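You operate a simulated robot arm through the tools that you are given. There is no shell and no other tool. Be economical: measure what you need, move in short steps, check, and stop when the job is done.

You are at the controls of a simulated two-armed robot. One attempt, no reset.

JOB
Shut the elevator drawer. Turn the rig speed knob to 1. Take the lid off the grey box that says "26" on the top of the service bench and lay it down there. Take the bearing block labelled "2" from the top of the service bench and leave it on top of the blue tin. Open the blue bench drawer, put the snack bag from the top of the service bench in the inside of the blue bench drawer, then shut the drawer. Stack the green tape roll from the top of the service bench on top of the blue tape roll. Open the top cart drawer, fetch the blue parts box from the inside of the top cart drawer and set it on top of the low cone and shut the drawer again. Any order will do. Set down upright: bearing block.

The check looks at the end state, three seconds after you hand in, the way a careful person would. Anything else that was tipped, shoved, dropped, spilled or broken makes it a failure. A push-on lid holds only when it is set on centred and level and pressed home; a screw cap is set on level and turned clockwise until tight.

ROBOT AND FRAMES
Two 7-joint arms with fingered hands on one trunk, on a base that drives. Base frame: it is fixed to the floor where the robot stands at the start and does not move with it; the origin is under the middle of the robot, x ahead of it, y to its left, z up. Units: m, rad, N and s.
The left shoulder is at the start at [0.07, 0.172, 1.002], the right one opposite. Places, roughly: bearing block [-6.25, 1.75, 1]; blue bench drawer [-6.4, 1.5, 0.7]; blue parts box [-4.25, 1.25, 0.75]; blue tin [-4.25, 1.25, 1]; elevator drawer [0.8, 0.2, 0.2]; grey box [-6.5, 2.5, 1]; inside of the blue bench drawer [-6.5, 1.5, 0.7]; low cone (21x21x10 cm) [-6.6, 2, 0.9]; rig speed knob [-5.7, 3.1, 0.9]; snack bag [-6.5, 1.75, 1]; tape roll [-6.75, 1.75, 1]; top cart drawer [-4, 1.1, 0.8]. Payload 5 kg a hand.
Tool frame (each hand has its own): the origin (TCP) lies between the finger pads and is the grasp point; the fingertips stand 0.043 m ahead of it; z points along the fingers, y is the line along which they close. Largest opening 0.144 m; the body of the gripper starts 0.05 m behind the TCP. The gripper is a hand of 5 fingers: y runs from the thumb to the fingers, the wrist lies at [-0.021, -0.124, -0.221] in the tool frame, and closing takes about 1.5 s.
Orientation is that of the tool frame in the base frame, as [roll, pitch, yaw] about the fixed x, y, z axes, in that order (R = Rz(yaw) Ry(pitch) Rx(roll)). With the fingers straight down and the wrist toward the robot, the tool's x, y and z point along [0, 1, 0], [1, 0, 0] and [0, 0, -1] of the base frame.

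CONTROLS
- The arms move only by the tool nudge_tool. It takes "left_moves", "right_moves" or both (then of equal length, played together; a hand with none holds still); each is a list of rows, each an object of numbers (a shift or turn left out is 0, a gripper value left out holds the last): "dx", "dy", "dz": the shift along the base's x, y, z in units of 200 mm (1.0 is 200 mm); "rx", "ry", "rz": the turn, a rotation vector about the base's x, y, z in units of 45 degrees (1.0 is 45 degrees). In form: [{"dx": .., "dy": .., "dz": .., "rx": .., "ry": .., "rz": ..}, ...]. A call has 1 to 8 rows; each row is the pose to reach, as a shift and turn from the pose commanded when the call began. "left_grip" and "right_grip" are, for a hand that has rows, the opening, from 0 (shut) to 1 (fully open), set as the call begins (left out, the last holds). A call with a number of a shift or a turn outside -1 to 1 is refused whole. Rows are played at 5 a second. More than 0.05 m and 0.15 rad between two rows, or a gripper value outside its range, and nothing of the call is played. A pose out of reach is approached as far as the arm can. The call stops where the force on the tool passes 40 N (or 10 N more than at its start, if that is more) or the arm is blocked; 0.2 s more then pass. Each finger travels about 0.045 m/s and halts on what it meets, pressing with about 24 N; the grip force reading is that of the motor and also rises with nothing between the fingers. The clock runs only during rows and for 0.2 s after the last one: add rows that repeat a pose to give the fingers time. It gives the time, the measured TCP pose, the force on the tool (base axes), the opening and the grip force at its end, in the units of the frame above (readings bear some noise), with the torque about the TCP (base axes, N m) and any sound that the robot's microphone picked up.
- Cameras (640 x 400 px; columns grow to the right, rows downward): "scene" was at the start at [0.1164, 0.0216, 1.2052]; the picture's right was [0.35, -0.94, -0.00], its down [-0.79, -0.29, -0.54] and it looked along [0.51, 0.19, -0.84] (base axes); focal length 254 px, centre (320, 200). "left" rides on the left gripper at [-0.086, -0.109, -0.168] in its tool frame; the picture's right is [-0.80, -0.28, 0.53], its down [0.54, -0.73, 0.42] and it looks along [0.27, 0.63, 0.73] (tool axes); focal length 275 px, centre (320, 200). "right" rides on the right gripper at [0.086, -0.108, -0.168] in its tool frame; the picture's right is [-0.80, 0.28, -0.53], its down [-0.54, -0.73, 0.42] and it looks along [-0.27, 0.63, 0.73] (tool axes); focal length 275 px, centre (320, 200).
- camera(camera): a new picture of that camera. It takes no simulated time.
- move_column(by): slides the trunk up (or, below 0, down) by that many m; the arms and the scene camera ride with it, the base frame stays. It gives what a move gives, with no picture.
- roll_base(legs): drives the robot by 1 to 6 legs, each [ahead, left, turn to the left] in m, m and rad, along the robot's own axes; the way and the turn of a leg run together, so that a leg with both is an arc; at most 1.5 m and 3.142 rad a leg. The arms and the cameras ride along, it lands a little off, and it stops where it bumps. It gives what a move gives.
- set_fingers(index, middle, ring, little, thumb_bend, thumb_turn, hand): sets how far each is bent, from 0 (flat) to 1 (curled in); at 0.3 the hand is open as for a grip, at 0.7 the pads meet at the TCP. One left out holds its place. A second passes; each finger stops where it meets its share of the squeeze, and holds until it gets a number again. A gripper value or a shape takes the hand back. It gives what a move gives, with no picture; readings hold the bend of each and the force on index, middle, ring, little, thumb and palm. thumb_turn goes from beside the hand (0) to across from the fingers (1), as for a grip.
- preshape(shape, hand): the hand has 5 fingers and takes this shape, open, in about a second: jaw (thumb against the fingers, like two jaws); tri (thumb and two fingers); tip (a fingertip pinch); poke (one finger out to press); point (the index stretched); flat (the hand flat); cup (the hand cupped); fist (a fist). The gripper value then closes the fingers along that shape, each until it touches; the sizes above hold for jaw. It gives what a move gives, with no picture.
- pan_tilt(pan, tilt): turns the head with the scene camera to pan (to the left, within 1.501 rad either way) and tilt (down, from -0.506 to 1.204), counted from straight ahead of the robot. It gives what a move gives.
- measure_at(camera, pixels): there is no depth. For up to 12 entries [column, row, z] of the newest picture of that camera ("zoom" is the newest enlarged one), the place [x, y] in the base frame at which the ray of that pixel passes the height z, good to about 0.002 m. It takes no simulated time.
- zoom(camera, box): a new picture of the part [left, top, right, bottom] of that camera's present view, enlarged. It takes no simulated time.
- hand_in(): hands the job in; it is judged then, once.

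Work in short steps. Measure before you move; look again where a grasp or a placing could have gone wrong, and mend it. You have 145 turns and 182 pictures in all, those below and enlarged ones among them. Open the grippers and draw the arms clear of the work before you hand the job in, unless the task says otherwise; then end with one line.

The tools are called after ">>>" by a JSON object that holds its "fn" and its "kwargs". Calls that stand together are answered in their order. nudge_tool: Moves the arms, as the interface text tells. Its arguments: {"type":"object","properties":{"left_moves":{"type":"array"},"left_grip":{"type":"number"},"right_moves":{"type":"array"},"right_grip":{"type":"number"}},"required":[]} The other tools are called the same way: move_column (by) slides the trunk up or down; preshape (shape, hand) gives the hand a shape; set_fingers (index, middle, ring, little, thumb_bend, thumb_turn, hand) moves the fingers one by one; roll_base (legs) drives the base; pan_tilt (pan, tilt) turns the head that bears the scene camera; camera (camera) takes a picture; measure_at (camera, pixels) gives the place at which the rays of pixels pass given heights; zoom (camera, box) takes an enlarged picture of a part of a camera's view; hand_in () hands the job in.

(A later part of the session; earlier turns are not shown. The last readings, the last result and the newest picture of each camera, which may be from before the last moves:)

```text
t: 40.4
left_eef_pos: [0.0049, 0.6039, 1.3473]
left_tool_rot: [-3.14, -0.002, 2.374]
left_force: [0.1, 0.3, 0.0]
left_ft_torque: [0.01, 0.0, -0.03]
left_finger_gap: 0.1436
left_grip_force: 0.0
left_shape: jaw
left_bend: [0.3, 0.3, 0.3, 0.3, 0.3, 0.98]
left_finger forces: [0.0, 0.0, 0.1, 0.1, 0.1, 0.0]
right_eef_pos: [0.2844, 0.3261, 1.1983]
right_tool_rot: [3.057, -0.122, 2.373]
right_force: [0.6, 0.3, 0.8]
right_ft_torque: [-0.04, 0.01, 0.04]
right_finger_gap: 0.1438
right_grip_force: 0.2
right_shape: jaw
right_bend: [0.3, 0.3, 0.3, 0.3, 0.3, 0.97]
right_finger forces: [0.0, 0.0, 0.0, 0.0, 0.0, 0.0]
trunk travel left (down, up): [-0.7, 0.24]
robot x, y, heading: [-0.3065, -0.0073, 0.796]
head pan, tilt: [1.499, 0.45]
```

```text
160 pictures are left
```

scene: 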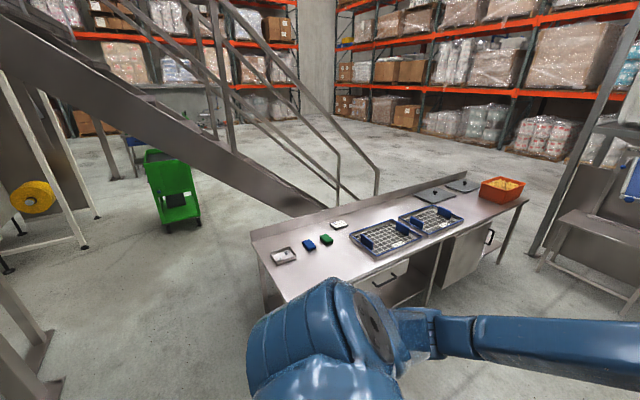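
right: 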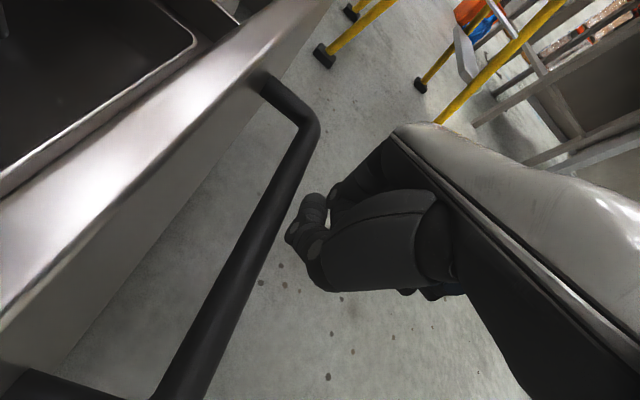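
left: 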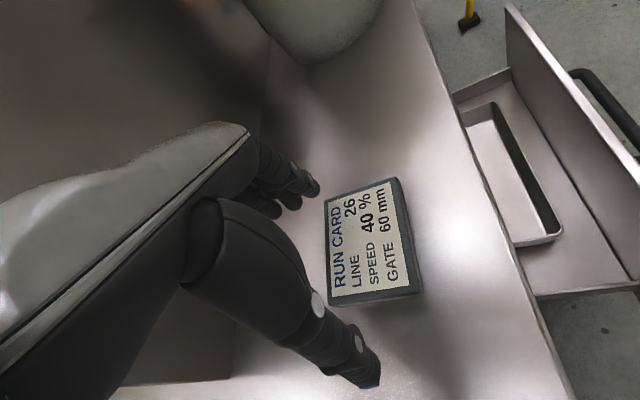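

The bench is low enough for the hands to pass over. I finish the turn to face -x and look.

>>> {"fn": "roll_base", "kwargs": {"legs": [[0, 0, 1.2], [0, 0, 1.1]]}}

>>> {"fn": "pan_tilt", "kwargs": {"pan": -0.5, "tilt": 0.35}}

>>> {"fn": "camera", "kwargs": {"camera": "scene"}}

>>> {"fn": "pan_tilt", "kwargs": {"pan": 0.5, "tilt": 0.35}}

>>> {"fn": "camera", "kwargs": {"camera": "scene"}}

```text
t: 46.5
left_eef_pos: [-0.9642, -0.1746, 1.3485]
left_tool_rot: [-3.138, -0.001, -1.615]
left_force: [0.7, -0.2, 0.1]
left_ft_torque: [0.02, 0.03, -0.02]
left_finger_gap: 0.144
left_grip_force: 0.1
left_shape: jaw
left_bend: [0.3, 0.3, 0.3, 0.3, 0.3, 0.98]
left_finger forces: [0.0, 0.0, 0.1, 0.0, 0.0, 0.0]
right_eef_pos: [-0.9436, 0.221, 1.1983]
right_tool_rot: [3.057, -0.123, -1.615]
right_force: [0.4, -0.2, 0.6]
right_ft_torque: [0.0, 0.0, 0.01]
right_finger_gap: 0.1438
right_grip_force: 0.1
right_shape: jaw
right_bend: [0.3, 0.3, 0.3, 0.3, 0.3, 0.97]
right_finger forces: [0.1, 0.1, 0.0, 0.0, 0.1, 0.1]
trunk travel left (down, up): [-0.7, 0.24]
robot x, y, heading: [-0.3044, -0.0038, 3.093]
head pan, tilt: [1.499, 0.45]
```

```text
t: 48.5
left_eef_pos: [-0.9643, -0.1738, 1.3472]
left_tool_rot: [-3.141, -0.003, -1.615]
left_force: [-0.7, 0.1, 0.3]
left_ft_torque: [-0.01, 0.01, 0.0]
left_finger_gap: 0.144
left_grip_force: 0.1
left_shape: jaw
left_bend: [0.3, 0.3, 0.3, 0.3, 0.3, 0.98]
left_finger forces: [0.0, 0.1, 0.0, 0.0, 0.0, 0.0]
right_eef_pos: [-0.9434, 0.2206, 1.1979]
right_tool_rot: [3.059, -0.122, -1.613]
right_force: [0.0, 0.1, 0.3]
right_ft_torque: [-0.02, 0.02, 0.0]
right_finger_gap: 0.144
right_grip_force: 0.0
right_shape: jaw
right_bend: [0.3, 0.3, 0.3, 0.3, 0.3, 0.97]
right_finger forces: [0.0, 0.0, 0.0, 0.1, 0.1, 0.1]
trunk travel left (down, up): [-0.7, 0.24]
robot x, y, heading: [-0.3037, -0.0051, 3.097]
head pan, tilt: [-0.499, 0.351]
```

```text
159 pictures are left
```

scene: 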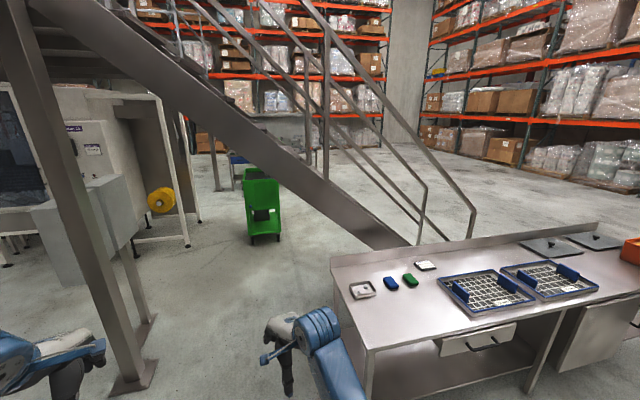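

```text
t: 49.7
left_eef_pos: [-0.9644, -0.1741, 1.3467]
left_tool_rot: [-3.14, -0.001, -1.614]
left_force: [-0.4, -0.1, 0.5]
left_ft_torque: [0.02, -0.01, 0.04]
left_finger_gap: 0.1439
left_grip_force: 0.0
left_shape: jaw
left_bend: [0.3, 0.3, 0.3, 0.3, 0.3, 0.98]
left_finger forces: [0.0, 0.0, 0.1, 0.0, 0.1, 0.1]
right_eef_pos: [-0.9436, 0.2205, 1.198]
right_tool_rot: [3.057, -0.12, -1.615]
right_force: [-0.3, -0.3, -0.8]
right_ft_torque: [0.0, 0.01, -0.01]
right_finger_gap: 0.1439
right_grip_force: 0.0
right_shape: jaw
right_bend: [0.3, 0.3, 0.3, 0.3, 0.3, 0.97]
right_finger forces: [0.0, 0.0, 0.0, 0.1, 0.0, 0.0]
trunk travel left (down, up): [-0.7, 0.24]
robot x, y, heading: [-0.3051, 0.0001, 3.095]
head pan, tilt: [0.499, 0.351]
```

```text
158 pictures are left
```

scene: 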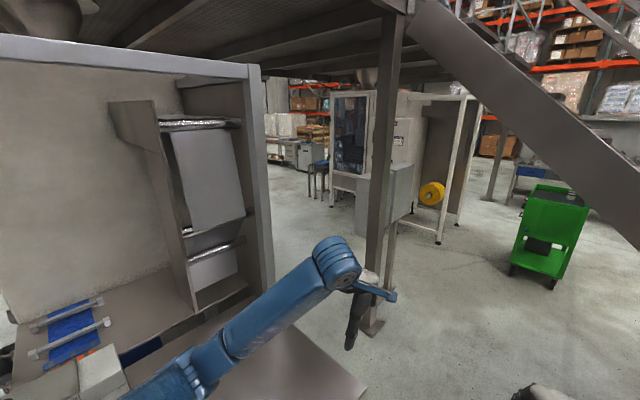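

I measure the post foot, the cart, the stair foot, and bench corners.

>>> {"fn": "measure_at", "kwargs": {"camera": "scene", "pixels": [[372, 330, 0.0], [513, 272, 0.0], [580, 290, 0.0], [438, 243, 0.0], [350, 190, 0.0], [365, 390, 0.85], [270, 290, 0.85], [560, 190, 0.9], [520, 195, 0.9]]}}

>>> {"fn": "pan_tilt", "kwargs": {"pan": -0.1, "tilt": 0.3}}

>>> {"fn": "camera", "kwargs": {"camera": "scene"}}

>>> {"fn": "measure_at", "kwargs": {"camera": "scene", "pixels": [[500, 240, 0.0], [600, 260, 0.0], [300, 200, 0.0], [420, 260, 0.0]]}}

```text
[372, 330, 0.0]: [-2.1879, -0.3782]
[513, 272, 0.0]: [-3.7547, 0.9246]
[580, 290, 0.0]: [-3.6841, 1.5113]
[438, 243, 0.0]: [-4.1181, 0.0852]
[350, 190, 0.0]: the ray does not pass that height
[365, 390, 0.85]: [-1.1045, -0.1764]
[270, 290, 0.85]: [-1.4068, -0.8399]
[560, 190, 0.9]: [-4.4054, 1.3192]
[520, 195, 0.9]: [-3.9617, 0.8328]
```

```text
t: 50.7
left_eef_pos: [-0.9645, -0.1736, 1.3468]
left_tool_rot: [-3.141, -0.001, -1.615]
left_force: [-0.9, 0.4, 0.2]
left_ft_torque: [-0.02, 0.01, -0.02]
left_finger_gap: 0.1441
left_grip_force: 0.0
left_shape: jaw
left_bend: [0.3, 0.3, 0.3, 0.3, 0.3, 0.98]
left_finger forces: [0.1, 0.0, 0.0, 0.0, 0.1, 0.0]
right_eef_pos: [-0.9439, 0.2196, 1.1979]
right_tool_rot: [3.057, -0.124, -1.615]
right_force: [-0.1, 0.3, 0.0]
right_ft_torque: [0.0, 0.0, 0.0]
right_finger_gap: 0.1441
right_grip_force: 0.0
right_shape: jaw
right_bend: [0.3, 0.3, 0.3, 0.3, 0.3, 0.97]
right_finger forces: [0.0, 0.1, 0.1, 0.1, 0.1, 0.0]
trunk travel left (down, up): [-0.7, 0.24]
robot x, y, heading: [-0.3055, -0.0032, 3.09]
head pan, tilt: [-0.099, 0.3]
```

```text
157 pictures are left
```

scene: 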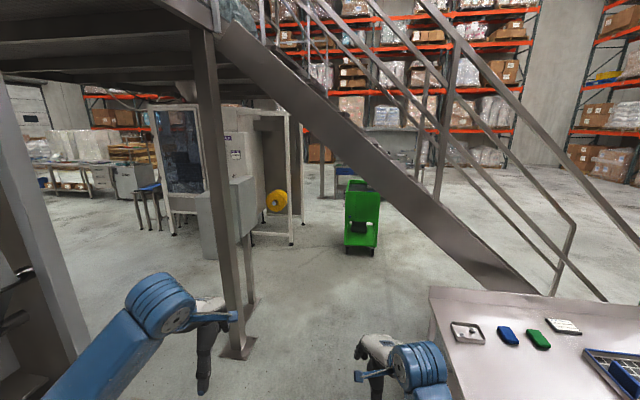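

```text
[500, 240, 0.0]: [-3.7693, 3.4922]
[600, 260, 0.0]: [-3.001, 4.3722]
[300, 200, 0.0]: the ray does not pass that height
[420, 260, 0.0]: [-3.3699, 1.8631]
```

I measure the aisle between the two benches ahead.

>>> {"fn": "measure_at", "kwargs": {"camera": "scene", "pixels": [[430, 290, 0.9], [460, 395, 0.9], [80, 350, 0.85], [0, 390, 0.85], [240, 350, 0.0], [340, 250, 0.0]]}}

>>> {"fn": "pan_tilt", "kwargs": {"pan": 0.2, "tilt": 0.9}}

>>> {"fn": "camera", "kwargs": {"camera": "scene"}}

```text
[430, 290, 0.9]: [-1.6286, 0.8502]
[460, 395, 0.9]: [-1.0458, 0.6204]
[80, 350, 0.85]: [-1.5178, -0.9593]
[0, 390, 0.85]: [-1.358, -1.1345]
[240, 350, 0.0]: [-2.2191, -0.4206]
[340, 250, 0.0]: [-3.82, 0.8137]
```

```text
t: 51.7
left_eef_pos: [-0.9652, -0.1743, 1.3479]
left_tool_rot: [-3.138, -0.002, -1.615]
left_force: [-0.3, 0.6, -1.0]
left_ft_torque: [0.01, 0.01, -0.02]
left_finger_gap: 0.1438
left_grip_force: 0.0
left_shape: jaw
left_bend: [0.3, 0.3, 0.3, 0.3, 0.3, 0.98]
left_finger forces: [0.0, 0.1, 0.1, 0.1, 0.0, 0.0]
right_eef_pos: [-0.9433, 0.2207, 1.199]
right_tool_rot: [3.057, -0.123, -1.613]
right_force: [0.4, 0.3, -0.2]
right_ft_torque: [0.03, -0.01, 0.03]
right_finger_gap: 0.1439
right_grip_force: 0.0
right_shape: jaw
right_bend: [0.3, 0.3, 0.3, 0.3, 0.3, 0.97]
right_finger forces: [0.0, 0.1, 0.1, 0.0, 0.0, 0.0]
trunk travel left (down, up): [-0.7, 0.24]
robot x, y, heading: [-0.3058, -0.0028, 3.092]
head pan, tilt: [0.201, 0.901]
```

```text
156 pictures are left
```

scene: 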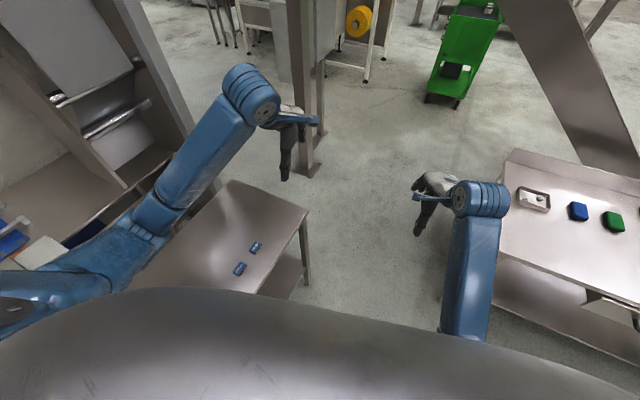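

A small table sits on the left. I measure the aisle edges.

>>> {"fn": "measure_at", "kwargs": {"camera": "scene", "pixels": [[309, 211, 0.75], [309, 211, 0.85], [306, 284, 0.0], [228, 180, 0.8], [512, 150, 0.9], [495, 262, 0.9], [315, 170, 0.0]]}}

```text
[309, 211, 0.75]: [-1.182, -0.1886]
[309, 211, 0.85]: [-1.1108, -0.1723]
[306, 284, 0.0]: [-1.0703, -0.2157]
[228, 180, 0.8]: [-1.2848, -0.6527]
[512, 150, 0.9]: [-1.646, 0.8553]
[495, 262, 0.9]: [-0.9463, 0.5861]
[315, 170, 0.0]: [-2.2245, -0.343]
```

The aisle is y≈-0.18…0.58 at x≈-1, so I shift to y≈0.2 and drive ahead with hands above bench height, then lower the trunk to go under the stairs.

>>> {"fn": "roll_base", "kwargs": {"legs": [[0.1, -0.2, 0.05], [1.0, 0, 0]]}}

>>> {"fn": "pan_tilt", "kwargs": {"pan": -0.1, "tilt": 0.2}}

>>> {"fn": "camera", "kwargs": {"camera": "scene"}}

```text
t: 58.3
left_eef_pos: [-2.0654, -0.0098, 1.3485]
left_tool_rot: [-3.14, -0.002, -1.564]
left_force: [0.3, -0.6, 0.4]
left_ft_torque: [0.01, -0.01, 0.03]
left_finger_gap: 0.1438
left_grip_force: 0.0
left_shape: jaw
left_bend: [0.3, 0.3, 0.3, 0.3, 0.3, 0.98]
left_finger forces: [0.0, 0.0, 0.0, 0.0, 0.0, 0.2]
right_eef_pos: [-2.064, 0.386, 1.1989]
right_tool_rot: [3.057, -0.123, -1.565]
right_force: [-0.4, 0.1, 0.8]
right_ft_torque: [0.0, 0.01, -0.04]
right_finger_gap: 0.1439
right_grip_force: 0.0
right_shape: jaw
right_bend: [0.3, 0.3, 0.3, 0.3, 0.3, 0.97]
right_finger forces: [0.0, 0.1, 0.0, 0.0, 0.0, 0.0]
trunk travel left (down, up): [-0.7, 0.24]
robot x, y, heading: [-1.4154, 0.1905, -3.14]
head pan, tilt: [0.201, 0.901]
```

```text
t: 59.4
left_eef_pos: [-2.0656, -0.0103, 1.3464]
left_tool_rot: [-3.139, -0.002, -1.563]
left_force: [0.2, 0.4, 0.7]
left_ft_torque: [0.04, -0.01, -0.01]
left_finger_gap: 0.1436
left_grip_force: 0.1
left_shape: jaw
left_bend: [0.3, 0.3, 0.3, 0.3, 0.3, 0.98]
left_finger forces: [0.1, 0.0, 0.1, 0.0, 0.1, 0.0]
right_eef_pos: [-2.0646, 0.3849, 1.1984]
right_tool_rot: [3.057, -0.121, -1.567]
right_force: [0.0, 0.1, 0.3]
right_ft_torque: [0.0, -0.02, 0.01]
right_finger_gap: 0.1436
right_grip_force: 0.0
right_shape: jaw
right_bend: [0.3, 0.3, 0.3, 0.3, 0.3, 0.97]
right_finger forces: [0.0, 0.0, 0.0, 0.0, 0.0, 0.0]
trunk travel left (down, up): [-0.7, 0.24]
robot x, y, heading: [-1.4164, 0.1936, -3.147]
head pan, tilt: [-0.099, 0.201]
```

```text
155 pictures are left
```

scene: 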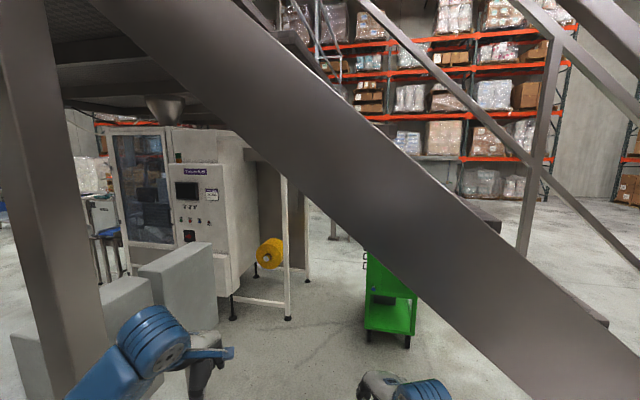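

Through the benches. I lower the trunk and go under the stairs along y≈0.2 with post clearance on the left.

>>> {"fn": "move_column", "kwargs": {"by": -0.4}}

>>> {"fn": "move_column", "kwargs": {"by": -0.2}}

>>> {"fn": "roll_base", "kwargs": {"legs": [[0.6, 0, 0]]}}

>>> {"fn": "camera", "kwargs": {"camera": "scene"}}

```text
t: 63.2
left_eef_pos: [-2.0655, -0.009, 0.9477]
left_tool_rot: [-3.139, -0.002, -1.564]
left_force: [0.1, 0.5, 0.2]
left_ft_torque: [0.0, 0.03, -0.02]
left_finger_gap: 0.1437
left_grip_force: 0.0
left_shape: jaw
left_bend: [0.3, 0.3, 0.3, 0.3, 0.3, 0.98]
left_finger forces: [0.1, 0.1, 0.0, 0.0, 0.0, 0.0]
right_eef_pos: [-2.064, 0.3862, 0.7986]
right_tool_rot: [3.057, -0.122, -1.565]
right_force: [-0.4, -0.3, 0.5]
right_ft_torque: [-0.01, 0.02, 0.02]
right_finger_gap: 0.1439
right_grip_force: 0.0
right_shape: jaw
right_bend: [0.3, 0.3, 0.3, 0.3, 0.3, 0.97]
right_finger forces: [0.0, 0.0, 0.1, 0.0, 0.0, 0.0]
trunk travel left (down, up): [-0.3, 0.64]
robot x, y, heading: [-1.4148, 0.1952, -3.134]
head pan, tilt: [-0.099, 0.201]
```

```text
t: 65.4
left_eef_pos: [-2.0657, -0.0099, 0.7471]
left_tool_rot: [-3.14, -0.001, -1.563]
left_force: [-0.6, 0.6, 0.2]
left_ft_torque: [0.01, 0.04, 0.02]
left_finger_gap: 0.1437
left_grip_force: 0.1
left_shape: jaw
left_bend: [0.3, 0.3, 0.3, 0.3, 0.3, 0.98]
left_finger forces: [0.0, 0.1, 0.0, 0.1, 0.0, 0.0]
right_eef_pos: [-2.0639, 0.3852, 0.5996]
right_tool_rot: [3.057, -0.122, -1.565]
right_force: [-0.3, 0.4, 0.4]
right_ft_torque: [-0.01, -0.01, 0.02]
right_finger_gap: 0.1439
right_grip_force: 0.0
right_shape: jaw
right_bend: [0.3, 0.3, 0.3, 0.3, 0.3, 0.97]
right_finger forces: [0.0, 0.1, 0.0, 0.1, 0.1, 0.0]
trunk travel left (down, up): [-0.1, 0.84]
robot x, y, heading: [-1.4158, 0.1943, -3.14]
head pan, tilt: [-0.099, 0.201]
```

```text
t: 68.7
left_eef_pos: [-2.6586, -0.0128, 0.7471]
left_tool_rot: [-3.138, -0.004, -1.562]
left_force: [0.6, -1.0, -0.7]
left_ft_torque: [0.0, -0.04, 0.01]
left_finger_gap: 0.1439
left_grip_force: 0.0
left_shape: jaw
left_bend: [0.3, 0.3, 0.3, 0.3, 0.3, 0.97]
left_finger forces: [0.0, 0.1, 0.0, 0.0, 0.0, 0.1]
right_eef_pos: [-2.6575, 0.3807, 0.5985]
right_tool_rot: [3.058, -0.12, -1.563]
right_force: [-0.1, 0.2, -0.2]
right_ft_torque: [0.01, 0.0, 0.02]
right_finger_gap: 0.144
right_grip_force: 0.0
right_shape: jaw
right_bend: [0.3, 0.3, 0.3, 0.3, 0.3, 0.97]
right_finger forces: [0.0, 0.1, 0.0, 0.1, 0.0, 0.0]
trunk travel left (down, up): [-0.1, 0.84]
robot x, y, heading: [-2.003, 0.1926, -3.139]
head pan, tilt: [-0.099, 0.201]
```

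```text
154 pictures are left
```

scene: 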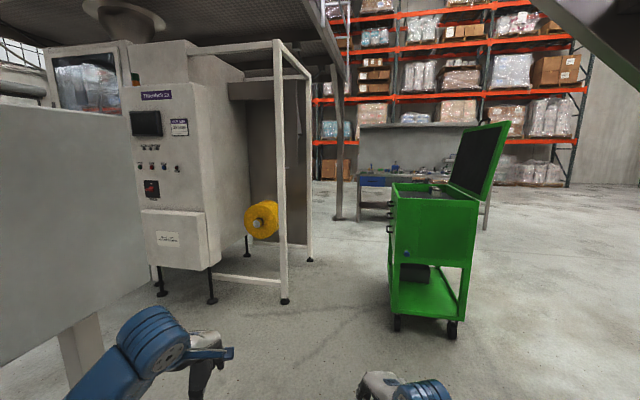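

The cart's drawer handles face left (pixel 390,190–250). I check the grey panel on the left and cart feet before going on.

>>> {"fn": "measure_at", "kwargs": {"camera": "scene", "pixels": [[154, 290, 0.7], [154, 110, 1.4], [285, 301, 0.0], [210, 302, 0.0], [397, 330, 0.0], [452, 337, 0.0], [390, 200, 0.95], [477, 203, 0.95], [448, 182, 0.95], [395, 184, 0.95], [338, 218, 0.0], [484, 229, 0.0]]}}

>>> {"fn": "zoom", "kwargs": {"camera": "scene", "box": [330, 110, 530, 350]}}

```text
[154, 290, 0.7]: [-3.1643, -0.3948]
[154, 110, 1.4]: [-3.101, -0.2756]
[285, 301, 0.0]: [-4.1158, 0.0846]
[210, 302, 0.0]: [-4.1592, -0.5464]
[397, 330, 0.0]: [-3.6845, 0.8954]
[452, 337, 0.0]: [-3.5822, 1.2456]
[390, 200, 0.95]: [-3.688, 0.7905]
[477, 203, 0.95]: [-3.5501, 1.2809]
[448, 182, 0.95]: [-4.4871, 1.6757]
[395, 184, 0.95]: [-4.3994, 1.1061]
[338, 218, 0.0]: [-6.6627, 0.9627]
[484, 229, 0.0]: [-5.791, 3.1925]
```

```text
1.67 times, centred on (430, 230) of scene
```

zoom: 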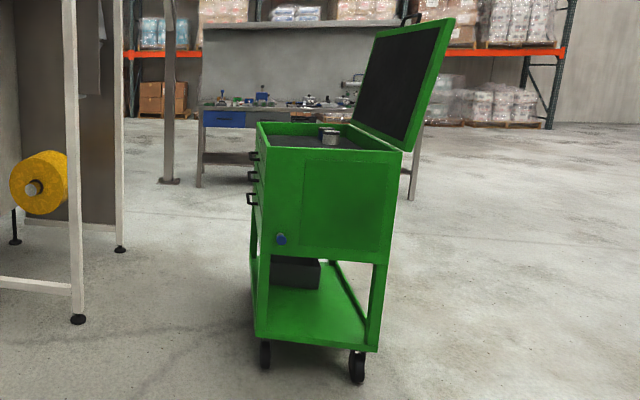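

The cart's drawer front runs from about (-3.69,0.79) to (-4.40,1.10), facing (-0.4,-0.92). I drive to x≈-3.05, raise the trunk and look.

>>> {"fn": "roll_base", "kwargs": {"legs": [[1.0, 0, 0]]}}

>>> {"fn": "move_column", "kwargs": {"by": 0.4}}

>>> {"fn": "pan_tilt", "kwargs": {"pan": -0.5, "tilt": 0.6}}

>>> {"fn": "camera", "kwargs": {"camera": "scene"}}

```text
t: 71.3
left_eef_pos: [-3.0251, -0.0156, 0.7378]
left_tool_rot: [-3.119, -0.005, -1.551]
left_force: [0.7, -0.2, 0.2]
left_ft_torque: [0.03, -0.03, 0.01]
left_finger_gap: 0.144
left_grip_force: 0.0
left_shape: jaw
left_bend: [0.3, 0.3, 0.3, 0.3, 0.3, 0.97]
left_finger forces: [0.1, 0.0, 0.0, 0.1, 0.0, 0.0]
right_eef_pos: [-3.0328, 0.3797, 0.5995]
right_tool_rot: [3.054, -0.126, -1.555]
right_force: [0.1, 0.3, 0.9]
right_ft_torque: [-0.01, 0.02, 0.0]
right_finger_gap: 0.1439
right_grip_force: 0.1
right_shape: jaw
right_bend: [0.3, 0.3, 0.3, 0.3, 0.3, 0.97]
right_finger forces: [0.0, 0.0, 0.1, 0.0, 0.0, 0.1]
trunk travel left (down, up): [-0.1, 0.84]
robot x, y, heading: [-2.3811, 0.1935, -3.128]
head pan, tilt: [-0.099, 0.201]
stopped in leg 1: the robot was blocked; the commanded pose is now the measured one
```

```text
t: 75.2
left_eef_pos: [-3.0114, 0.0282, 1.1361]
left_tool_rot: [-3.108, 0.005, -1.574]
left_force: [-0.4, 0.3, 0.8]
left_ft_torque: [-0.06, 0.04, -0.02]
left_finger_gap: 0.1443
left_grip_force: 0.1
left_shape: jaw
left_bend: [0.3, 0.3, 0.3, 0.3, 0.3, 0.97]
left_finger forces: [0.0, 0.1, 0.0, 0.0, 0.0, 0.0]
right_eef_pos: [-3.0244, 0.4061, 1.0023]
right_tool_rot: [3.048, -0.14, -1.562]
right_force: [0.0, 1.1, 0.2]
right_ft_torque: [-0.04, 0.02, -0.04]
right_finger_gap: 0.1439
right_grip_force: 0.1
right_shape: jaw
right_bend: [0.3, 0.3, 0.3, 0.3, 0.3, 0.98]
right_finger forces: [0.1, 0.1, 0.0, 0.0, 0.0, 0.0]
trunk travel left (down, up): [-0.5, 0.44]
robot x, y, heading: [-2.3877, 0.2006, -3.135]
head pan, tilt: [-0.099, 0.201]
```

```text
t: 76.0
left_eef_pos: [-3.013, 0.0296, 1.1348]
left_tool_rot: [-3.108, 0.001, -1.574]
left_force: [-0.3, -0.1, -0.8]
left_ft_torque: [0.02, -0.03, 0.02]
left_finger_gap: 0.1441
left_grip_force: 0.1
left_shape: jaw
left_bend: [0.3, 0.3, 0.3, 0.3, 0.3, 0.97]
left_finger forces: [0.1, 0.0, 0.0, 0.1, 0.0, 0.0]
right_eef_pos: [-3.0245, 0.4072, 0.9998]
right_tool_rot: [3.047, -0.141, -1.563]
right_force: [0.8, -0.2, -0.2]
right_ft_torque: [0.01, -0.03, 0.01]
right_finger_gap: 0.1438
right_grip_force: 0.1
right_shape: jaw
right_bend: [0.3, 0.3, 0.3, 0.3, 0.3, 0.98]
right_finger forces: [0.0, 0.1, 0.0, 0.0, 0.0, 0.0]
trunk travel left (down, up): [-0.5, 0.44]
robot x, y, heading: [-2.3846, 0.1998, -3.137]
head pan, tilt: [-0.499, 0.6]
```

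```text
152 pictures are left
```

scene: 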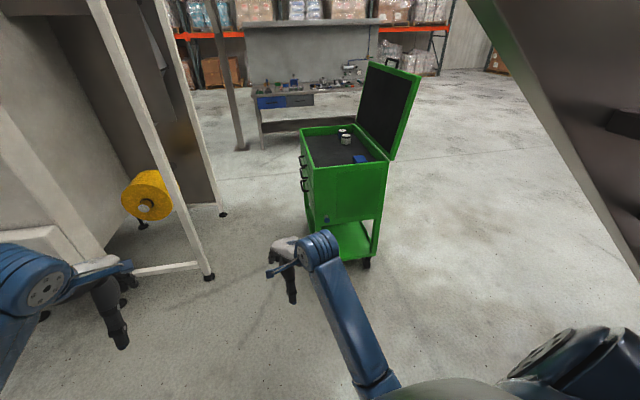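

The drive stopped at x=-2.38, so something touches. I look to both sides.

>>> {"fn": "pan_tilt", "kwargs": {"pan": 1.1, "tilt": 0.6}}

>>> {"fn": "camera", "kwargs": {"camera": "scene"}}

>>> {"fn": "pan_tilt", "kwargs": {"pan": -1.3, "tilt": 0.4}}

>>> {"fn": "camera", "kwargs": {"camera": "scene"}}

```text
t: 77.7
left_eef_pos: [-3.0137, 0.0305, 1.1366]
left_tool_rot: [-3.108, 0.001, -1.575]
left_force: [-0.3, 0.6, 0.0]
left_ft_torque: [-0.03, 0.03, -0.02]
left_finger_gap: 0.144
left_grip_force: 0.0
left_shape: jaw
left_bend: [0.3, 0.3, 0.3, 0.3, 0.3, 0.97]
left_finger forces: [0.1, 0.0, 0.0, 0.1, 0.0, 0.1]
right_eef_pos: [-3.0224, 0.4077, 1.0015]
right_tool_rot: [3.049, -0.142, -1.562]
right_force: [-1.0, 0.8, -0.1]
right_ft_torque: [0.01, 0.02, -0.04]
right_finger_gap: 0.1436
right_grip_force: 0.0
right_shape: jaw
right_bend: [0.3, 0.3, 0.3, 0.3, 0.3, 0.98]
right_finger forces: [0.0, 0.0, 0.0, 0.0, 0.0, 0.0]
trunk travel left (down, up): [-0.5, 0.44]
robot x, y, heading: [-2.3849, 0.2005, -3.134]
head pan, tilt: [1.1, 0.6]
```

```text
151 pictures are left
```

scene: 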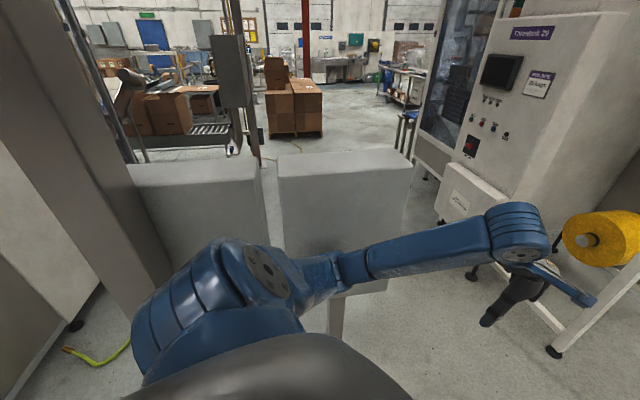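

```text
t: 79.9
left_eef_pos: [-3.0137, 0.0298, 1.1359]
left_tool_rot: [-3.111, -0.002, -1.574]
left_force: [0.6, 0.5, -0.2]
left_ft_torque: [0.03, -0.07, 0.02]
left_finger_gap: 0.1441
left_grip_force: 0.1
left_shape: jaw
left_bend: [0.3, 0.3, 0.3, 0.3, 0.3, 0.97]
left_finger forces: [0.1, 0.0, 0.1, 0.0, 0.0, 0.0]
right_eef_pos: [-3.023, 0.409, 1.0003]
right_tool_rot: [3.049, -0.143, -1.564]
right_force: [-0.9, 0.3, -0.3]
right_ft_torque: [-0.01, -0.03, 0.01]
right_finger_gap: 0.1441
right_grip_force: 0.1
right_shape: jaw
right_bend: [0.3, 0.3, 0.3, 0.3, 0.3, 0.98]
right_finger forces: [0.1, 0.0, 0.1, 0.0, 0.0, 0.0]
trunk travel left (down, up): [-0.5, 0.44]
robot x, y, heading: [-2.3817, 0.2004, -3.131]
head pan, tilt: [-1.3, 0.4]
```

```text
150 pictures are left
```

scene: 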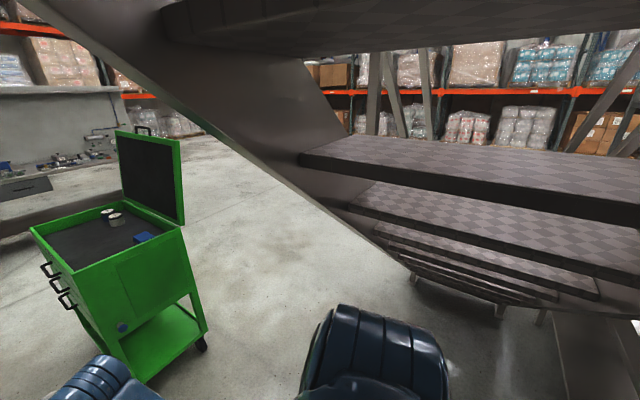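

The left upper arm is brushing the post/guard panels. I lower the trunk again, shift 0.15 m to the right, and drive on.

>>> {"fn": "move_column", "kwargs": {"by": -0.4}}

>>> {"fn": "roll_base", "kwargs": {"legs": [[0, -0.15, 0], [0.5, 0, 0], [0.3, 0, 0]]}}

>>> {"fn": "camera", "kwargs": {"camera": "scene"}}

```text
t: 83.7
left_eef_pos: [-3.0244, -0.0147, 0.7388]
left_tool_rot: [-3.121, -0.007, -1.552]
left_force: [-0.4, 0.1, -0.4]
left_ft_torque: [0.0, -0.02, 0.0]
left_finger_gap: 0.1438
left_grip_force: 0.1
left_shape: jaw
left_bend: [0.3, 0.3, 0.3, 0.3, 0.3, 0.98]
left_finger forces: [0.0, 0.1, 0.1, 0.0, 0.0, 0.0]
right_eef_pos: [-3.0336, 0.3806, 0.5996]
right_tool_rot: [3.053, -0.128, -1.555]
right_force: [0.0, 0.1, -0.8]
right_ft_torque: [0.01, 0.0, -0.01]
right_finger_gap: 0.1438
right_grip_force: 0.0
right_shape: jaw
right_bend: [0.3, 0.3, 0.3, 0.3, 0.3, 0.97]
right_finger forces: [0.0, 0.2, 0.1, 0.0, 0.1, 0.0]
trunk travel left (down, up): [-0.1, 0.84]
robot x, y, heading: [-2.3823, 0.1903, -3.128]
head pan, tilt: [-1.3, 0.4]
```

```text
t: 89.3
left_eef_pos: [-3.8316, 0.1204, 0.7344]
left_tool_rot: [-3.115, -0.001, -1.552]
left_force: [-0.1, 0.4, -0.7]
left_ft_torque: [0.0, -0.03, 0.01]
left_finger_gap: 0.144
left_grip_force: 0.0
left_shape: jaw
left_bend: [0.3, 0.3, 0.3, 0.3, 0.3, 0.98]
left_finger forces: [0.0, 0.0, 0.1, 0.0, 0.0, 0.0]
right_eef_pos: [-3.8378, 0.5169, 0.5967]
right_tool_rot: [3.06, -0.122, -1.558]
right_force: [-0.3, -0.3, 0.0]
right_ft_torque: [-0.01, -0.01, 0.03]
right_finger_gap: 0.1441
right_grip_force: 0.0
right_shape: jaw
right_bend: [0.3, 0.3, 0.3, 0.3, 0.3, 0.97]
right_finger forces: [0.0, 0.0, 0.0, 0.1, 0.0, 0.0]
trunk travel left (down, up): [-0.1, 0.84]
robot x, y, heading: [-3.1871, 0.3316, -3.132]
head pan, tilt: [-1.3, 0.4]
```

```text
149 pictures are left
```

scene: 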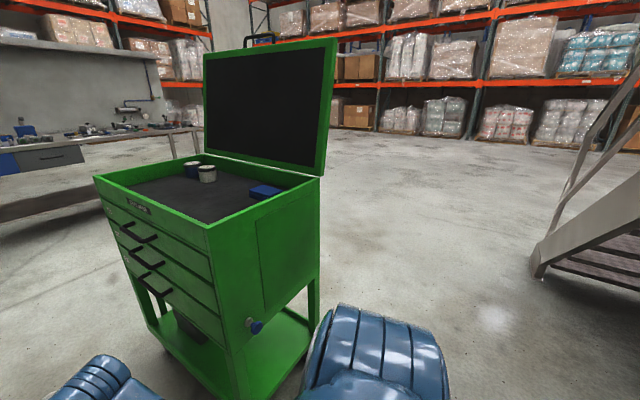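

I'm past the stairs, and the cart front with three drawers is visible. I measure its corners, handles and tins.

>>> {"fn": "measure_at", "kwargs": {"camera": "scene", "pixels": [[208, 229, 0.95], [95, 178, 0.95], [318, 176, 0.95], [207, 230, 0.9], [95, 178, 0.9], [318, 176, 0.9], [242, 392, 0.1], [138, 238, 0.8], [145, 245, 0.75], [194, 177, 0.9], [208, 182, 0.9], [249, 333, 0.5]]}}

>>> {"fn": "zoom", "kwargs": {"camera": "scene", "box": [60, 130, 340, 330]}}

```text
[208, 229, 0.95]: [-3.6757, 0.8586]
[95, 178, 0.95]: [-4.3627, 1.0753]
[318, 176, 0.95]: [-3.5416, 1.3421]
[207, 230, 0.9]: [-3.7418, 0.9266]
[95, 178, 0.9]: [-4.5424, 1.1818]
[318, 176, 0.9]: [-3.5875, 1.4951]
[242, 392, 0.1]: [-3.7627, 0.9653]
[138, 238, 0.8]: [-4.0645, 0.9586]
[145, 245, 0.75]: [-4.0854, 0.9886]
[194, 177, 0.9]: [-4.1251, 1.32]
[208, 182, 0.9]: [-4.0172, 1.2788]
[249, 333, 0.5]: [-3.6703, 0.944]
```

```text
2.00 times, centred on (200, 230) of scene
```

zoom: 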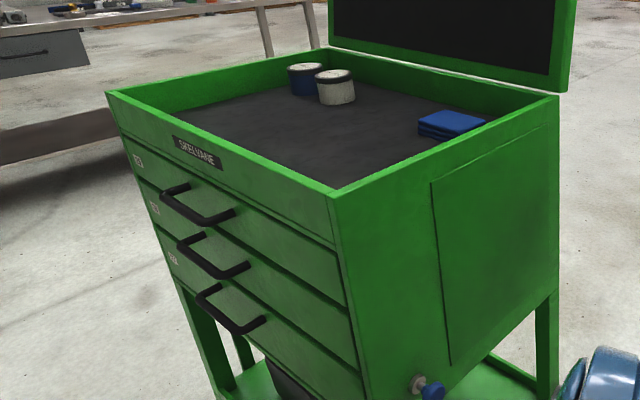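

The blue tin stands behind the white one in the cart tray. I raise the trunk so the hands clear the cart, turn right to face the drawers and shift left in front of them.

>>> {"fn": "move_column", "kwargs": {"by": 0.4}}

>>> {"fn": "move_column", "kwargs": {"by": 0.15}}

>>> {"fn": "roll_base", "kwargs": {"legs": [[0, 0, -1.05], [0.05, 0.42, 0]]}}

>>> {"fn": "pan_tilt", "kwargs": {"pan": 0.0, "tilt": 0.8}}

>>> {"fn": "camera", "kwargs": {"camera": "scene"}}

```text
t: 93.1
left_eef_pos: [-3.8307, 0.1209, 1.1347]
left_tool_rot: [-3.116, -0.001, -1.55]
left_force: [-1.2, 0.0, 0.0]
left_ft_torque: [-0.03, -0.06, 0.01]
left_finger_gap: 0.1437
left_grip_force: 0.1
left_shape: jaw
left_bend: [0.3, 0.3, 0.3, 0.3, 0.3, 0.98]
left_finger forces: [0.1, 0.0, 0.0, 0.0, 0.1, 0.0]
right_eef_pos: [-3.8381, 0.5167, 0.9985]
right_tool_rot: [3.059, -0.123, -1.557]
right_force: [-0.6, -0.3, 0.1]
right_ft_torque: [-0.02, -0.01, 0.01]
right_finger_gap: 0.1442
right_grip_force: 0.0
right_shape: jaw
right_bend: [0.3, 0.3, 0.3, 0.3, 0.3, 0.97]
right_finger forces: [0.0, 0.0, 0.1, 0.1, 0.0, 0.1]
trunk travel left (down, up): [-0.5, 0.44]
robot x, y, heading: [-3.1871, 0.3291, -3.127]
head pan, tilt: [-1.3, 0.4]
```

```text
t: 94.9
left_eef_pos: [-3.8302, 0.1215, 1.285]
left_tool_rot: [-3.115, -0.001, -1.55]
left_force: [0.6, -0.3, 0.5]
left_ft_torque: [-0.02, 0.03, 0.06]
left_finger_gap: 0.1439
left_grip_force: 0.0
left_shape: jaw
left_bend: [0.3, 0.3, 0.3, 0.3, 0.3, 0.98]
left_finger forces: [0.1, 0.0, 0.0, 0.0, 0.0, 0.0]
right_eef_pos: [-3.8372, 0.5161, 1.1483]
right_tool_rot: [3.058, -0.122, -1.558]
right_force: [-0.6, 0.6, -0.2]
right_ft_torque: [0.0, 0.03, 0.0]
right_finger_gap: 0.1438
right_grip_force: 0.0
right_shape: jaw
right_bend: [0.3, 0.3, 0.3, 0.3, 0.3, 0.97]
right_finger forces: [0.0, 0.1, 0.1, 0.0, 0.0, 0.0]
trunk travel left (down, up): [-0.65, 0.29]
robot x, y, heading: [-3.1891, 0.3278, -3.128]
head pan, tilt: [-1.3, 0.4]
```

```text
t: 100.1
left_eef_pos: [-4.0679, 0.6122, 1.2853]
left_tool_rot: [-3.118, 0.0, -2.595]
left_force: [0.1, -0.1, 0.2]
left_ft_torque: [-0.01, 0.0, 0.01]
left_finger_gap: 0.1439
left_grip_force: 0.0
left_shape: jaw
left_bend: [0.3, 0.3, 0.3, 0.3, 0.3, 0.98]
left_finger forces: [0.0, 0.0, 0.0, 0.0, 0.0, 0.0]
right_eef_pos: [-3.7324, 0.8149, 1.1481]
right_tool_rot: [3.058, -0.123, -2.597]
right_force: [0.3, 0.0, -0.7]
right_ft_torque: [0.0, 0.02, -0.03]
right_finger_gap: 0.144
right_grip_force: 0.1
right_shape: jaw
right_bend: [0.3, 0.3, 0.3, 0.3, 0.3, 0.97]
right_finger forces: [0.0, 0.1, 0.0, 0.1, 0.0, 0.1]
trunk travel left (down, up): [-0.65, 0.29]
robot x, y, heading: [-3.5657, 0.1608, 2.116]
head pan, tilt: [-1.3, 0.4]
stopped in leg 2: the robot was blocked; the commanded pose is now the measured one
```

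```text
t: 101.5
left_eef_pos: [-4.0669, 0.6123, 1.2857]
left_tool_rot: [-3.117, 0.001, -2.597]
left_force: [0.2, 0.6, -0.5]
left_ft_torque: [0.0, 0.01, -0.02]
left_finger_gap: 0.1441
left_grip_force: 0.0
left_shape: jaw
left_bend: [0.3, 0.3, 0.3, 0.3, 0.3, 0.98]
left_finger forces: [0.0, 0.0, 0.0, 0.0, 0.0, 0.1]
right_eef_pos: [-3.7323, 0.8162, 1.149]
right_tool_rot: [3.058, -0.123, -2.596]
right_force: [0.4, -1.1, 0.1]
right_ft_torque: [-0.01, 0.03, -0.02]
right_finger_gap: 0.1442
right_grip_force: 0.1
right_shape: jaw
right_bend: [0.3, 0.3, 0.3, 0.3, 0.3, 0.97]
right_finger forces: [0.0, 0.0, 0.1, 0.0, 0.0, 0.0]
trunk travel left (down, up): [-0.65, 0.29]
robot x, y, heading: [-3.5617, 0.1632, 2.109]
head pan, tilt: [0.0, 0.799]
```

```text
147 pictures are left
```

scene: 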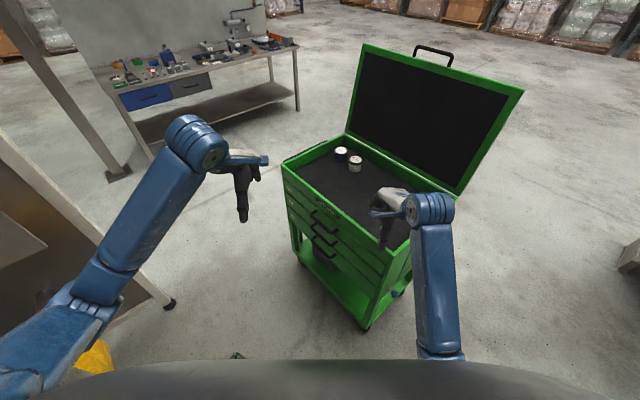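

I'm in front of the cart; the robot touched the wrapper frame on the left, so I'll back off a little. First I zoom at the drawers to measure.

>>> {"fn": "roll_base", "kwargs": {"legs": [[0.04, -0.04, 0]]}}

>>> {"fn": "zoom", "kwargs": {"camera": "scene", "box": [260, 120, 440, 300]}}

```text
t: 102.5
left_eef_pos: [-4.0571, 0.6548, 1.2873]
left_tool_rot: [-3.123, 0.007, -2.594]
left_force: [0.4, -2.2, 0.5]
left_ft_torque: [0.14, -0.03, 0.02]
left_finger_gap: 0.1441
left_grip_force: 0.0
left_shape: jaw
left_bend: [0.3, 0.3, 0.3, 0.3, 0.3, 0.98]
left_finger forces: [0.0, 0.0, 0.0, 0.0, 0.0, 0.1]
right_eef_pos: [-3.7219, 0.8616, 1.1514]
right_tool_rot: [3.053, -0.119, -2.593]
right_force: [-1.4, -1.5, 0.3]
right_ft_torque: [0.14, -0.11, -0.05]
right_finger_gap: 0.1443
right_grip_force: 0.1
right_shape: jaw
right_bend: [0.3, 0.3, 0.3, 0.3, 0.3, 0.97]
right_finger forces: [0.0, 0.0, 0.1, 0.2, 0.1, 0.0]
trunk travel left (down, up): [-0.65, 0.29]
robot x, y, heading: [-3.5515, 0.2166, 2.114]
head pan, tilt: [0.0, 0.799]
```

```text
2.22 times, centred on (350, 210) of scene
```

zoom: 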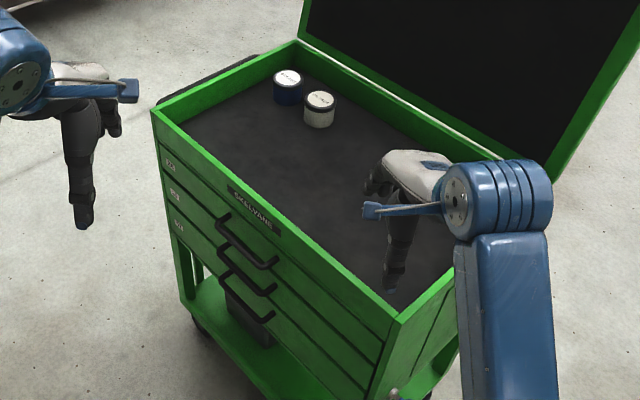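

>>> {"fn": "measure_at", "kwargs": {"camera": "zoom", "pixels": [[402, 318, 0.95], [402, 318, 0.9], [152, 112, 0.95], [152, 112, 0.9], [217, 218, 0.8], [217, 218, 0.75], [278, 265, 0.8], [278, 265, 0.75], [288, 78, 0.9], [320, 98, 0.9], [298, 40, 0.95], [298, 40, 0.9]]}}

>>> {"fn": "camera", "kwargs": {"camera": "left"}}

```text
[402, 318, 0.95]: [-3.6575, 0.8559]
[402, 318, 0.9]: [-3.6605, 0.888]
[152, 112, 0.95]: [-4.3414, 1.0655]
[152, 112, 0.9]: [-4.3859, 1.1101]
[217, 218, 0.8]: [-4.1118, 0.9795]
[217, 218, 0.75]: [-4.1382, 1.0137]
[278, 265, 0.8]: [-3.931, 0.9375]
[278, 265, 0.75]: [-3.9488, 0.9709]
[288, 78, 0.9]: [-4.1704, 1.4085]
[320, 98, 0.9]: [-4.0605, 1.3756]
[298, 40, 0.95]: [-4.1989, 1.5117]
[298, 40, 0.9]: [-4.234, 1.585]
```

```text
145 pictures are left
```

left: 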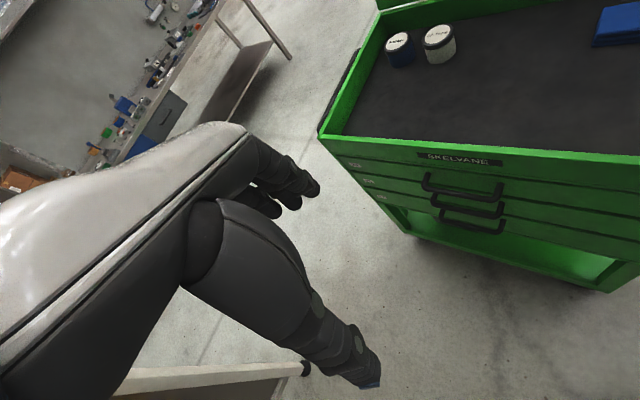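

I triangulate the top handle using the left camera.

>>> {"fn": "measure_at", "kwargs": {"camera": "left", "pixels": [[427, 190, 0.8], [427, 190, 0.75], [427, 190, 0.85], [500, 199, 0.8], [500, 199, 0.75], [500, 199, 0.85], [318, 136, 0.95], [640, 160, 0.95], [398, 40, 0.95], [398, 40, 0.9]]}}

>>> {"fn": "measure_at", "kwargs": {"camera": "zoom", "pixels": [[217, 228, 0.8], [217, 228, 0.85], [276, 266, 0.8], [276, 266, 0.85], [218, 250, 0.75], [218, 250, 0.7], [288, 74, 0.95], [288, 74, 1.0]]}}

```text
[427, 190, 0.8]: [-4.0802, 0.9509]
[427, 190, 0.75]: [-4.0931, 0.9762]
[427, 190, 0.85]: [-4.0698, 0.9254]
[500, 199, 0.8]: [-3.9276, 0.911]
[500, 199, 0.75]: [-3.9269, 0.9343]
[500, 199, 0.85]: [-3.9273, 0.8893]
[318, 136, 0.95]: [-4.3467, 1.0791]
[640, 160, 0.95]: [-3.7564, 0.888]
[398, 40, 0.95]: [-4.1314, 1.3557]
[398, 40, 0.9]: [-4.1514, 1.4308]
```

```text
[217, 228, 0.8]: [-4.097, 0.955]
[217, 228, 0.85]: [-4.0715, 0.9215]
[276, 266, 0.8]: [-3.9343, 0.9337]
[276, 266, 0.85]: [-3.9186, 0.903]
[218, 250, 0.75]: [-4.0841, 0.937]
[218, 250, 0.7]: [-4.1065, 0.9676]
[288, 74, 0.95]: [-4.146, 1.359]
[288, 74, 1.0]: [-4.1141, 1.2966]
```

The top handle bar runs about (-4.075,0.935)–(-3.925,0.895) at z≈0.825, 4.4 cm proud of the front; inward is (0.297,0.955). I move the right hand up and back, yaw the left hand to face the drawer, and lower the trunk.

>>> {"fn": "nudge_tool", "kwargs": {"left_moves": [{"rz": -0.18, "dx": 0.0, "dy": -0.1}, {"rz": -0.36, "dy": -0.2}, {"rz": -0.54, "dx": -0.05, "dy": -0.3}, {"rz": -0.72, "dx": -0.07, "dy": -0.4}, {"rz": -0.9, "dx": -0.08, "dy": -0.45}, {"rz": -1.0, "dx": -0.1, "dy": -0.5}], "right_moves": [{"dz": 0.2, "dx": 0.06, "dy": -0.1}, {"dz": 0.4, "dx": 0.12, "dy": -0.2}, {"dz": 0.6, "dx": 0.18, "dy": -0.3}, {"dz": 0.8, "dx": 0.24, "dy": -0.4}, {"dz": 1.0, "dx": 0.3, "dy": -0.5}, {"dz": 1.0, "dx": 0.3, "dy": -0.5}]}}

>>> {"fn": "move_column", "kwargs": {"by": -0.3}}

```text
t: 104.1
left_eef_pos: [-4.0393, 0.6337, 1.2969]
left_tool_rot: [-3.122, -0.012, 2.755]
left_force: [4.3, -0.1, 2.2]
left_ft_torque: [0.07, 0.38, -0.06]
left_finger_gap: 0.144
left_grip_force: 0.2
left_shape: jaw
left_bend: [0.3, 0.3, 0.3, 0.3, 0.3, 0.97]
left_finger forces: [0.0, 0.0, 0.1, 0.1, 0.0, 0.0]
right_eef_pos: [-3.616, 0.8042, 1.3514]
right_tool_rot: [3.054, -0.137, -2.736]
right_force: [3.6, -3.9, 1.6]
right_ft_torque: [0.36, 0.23, -0.16]
right_finger_gap: 0.1439
right_grip_force: 0.0
right_shape: jaw
right_bend: [0.3, 0.3, 0.3, 0.3, 0.3, 0.98]
right_finger forces: [0.0, 0.0, 0.1, 0.0, 0.0, 0.0]
right hand out of reach, approached as far as the arm can: row 5, 6
trunk travel left (down, up): [-0.65, 0.29]
robot x, y, heading: [-3.5924, 0.2203, 1.975]
head pan, tilt: [0.0, 0.799]
stopped in row 6 (left hand): the arm was blocked; the commanded pose is now the measured one
```

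```text
t: 107.1
left_eef_pos: [-4.056, 0.6358, 0.9847]
left_tool_rot: [-3.108, 0.001, 2.775]
left_force: [-1.1, 0.7, -0.1]
left_ft_torque: [-0.03, -0.12, 0.01]
left_finger_gap: 0.1442
left_grip_force: 0.1
left_shape: jaw
left_bend: [0.3, 0.3, 0.3, 0.3, 0.3, 0.97]
left_finger forces: [0.0, 0.0, 0.0, 0.1, 0.0, 0.1]
right_eef_pos: [-3.6321, 0.8118, 1.044]
right_tool_rot: [3.065, -0.134, -2.72]
right_force: [-0.6, 1.5, -0.6]
right_ft_torque: [-0.09, -0.07, 0.05]
right_finger_gap: 0.1439
right_grip_force: 0.1
right_shape: jaw
right_bend: [0.3, 0.3, 0.3, 0.3, 0.3, 0.98]
right_finger forces: [0.0, 0.0, 0.1, 0.0, 0.0, 0.1]
trunk travel left (down, up): [-0.35, 0.59]
robot x, y, heading: [-3.5865, 0.2189, 1.989]
head pan, tilt: [0.0, 0.799]
```

The base rotated slightly: the left elbow is against the wrapper frame. I shift 0.12 m to the right, away from it, and look left.

>>> {"fn": "roll_base", "kwargs": {"legs": [[0.0, -0.12, 0]]}}

>>> {"fn": "pan_tilt", "kwargs": {"pan": 1.0, "tilt": 0.7}}

>>> {"fn": "camera", "kwargs": {"camera": "scene"}}

```text
t: 108.3
left_eef_pos: [-3.9528, 0.6528, 0.9897]
left_tool_rot: [-3.123, -0.002, 2.808]
left_force: [1.2, -0.1, -0.5]
left_ft_torque: [0.0, 0.04, 0.0]
left_finger_gap: 0.1441
left_grip_force: 0.0
left_shape: jaw
left_bend: [0.3, 0.3, 0.3, 0.3, 0.3, 0.97]
left_finger forces: [0.0, 0.1, 0.0, 0.1, 0.0, 0.0]
right_eef_pos: [-3.5349, 0.8424, 1.0528]
right_tool_rot: [3.05, -0.123, -2.684]
right_force: [0.2, -0.1, 0.0]
right_ft_torque: [-0.01, 0.04, 0.01]
right_finger_gap: 0.1439
right_grip_force: 0.0
right_shape: jaw
right_bend: [0.3, 0.3, 0.3, 0.3, 0.3, 0.98]
right_finger forces: [0.0, 0.0, 0.0, 0.0, 0.0, 0.0]
trunk travel left (down, up): [-0.35, 0.59]
robot x, y, heading: [-3.4688, 0.2666, 2.026]
head pan, tilt: [0.0, 0.799]
```

```text
t: 109.6
left_eef_pos: [-3.9534, 0.6527, 0.9896]
left_tool_rot: [-3.125, -0.002, 2.809]
left_force: [1.0, 0.4, -0.1]
left_ft_torque: [0.0, -0.04, 0.03]
left_finger_gap: 0.1438
left_grip_force: 0.1
left_shape: jaw
left_bend: [0.3, 0.3, 0.3, 0.3, 0.3, 0.97]
left_finger forces: [0.1, 0.0, 0.1, 0.0, 0.0, 0.1]
right_eef_pos: [-3.5372, 0.8429, 1.053]
right_tool_rot: [3.051, -0.123, -2.684]
right_force: [-0.8, -0.5, -0.2]
right_ft_torque: [0.01, 0.0, 0.01]
right_finger_gap: 0.1442
right_grip_force: 0.0
right_shape: jaw
right_bend: [0.3, 0.3, 0.3, 0.3, 0.3, 0.98]
right_finger forces: [0.0, 0.0, 0.0, 0.0, 0.0, 0.0]
trunk travel left (down, up): [-0.35, 0.59]
robot x, y, heading: [-3.467, 0.2637, 2.021]
head pan, tilt: [1.0, 0.7]
```

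```text
144 pictures are left
```

scene: 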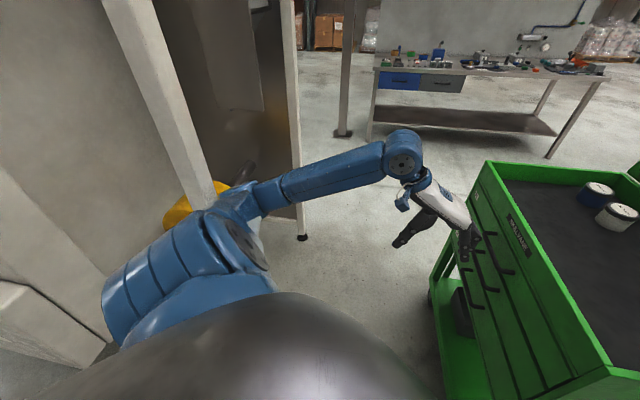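

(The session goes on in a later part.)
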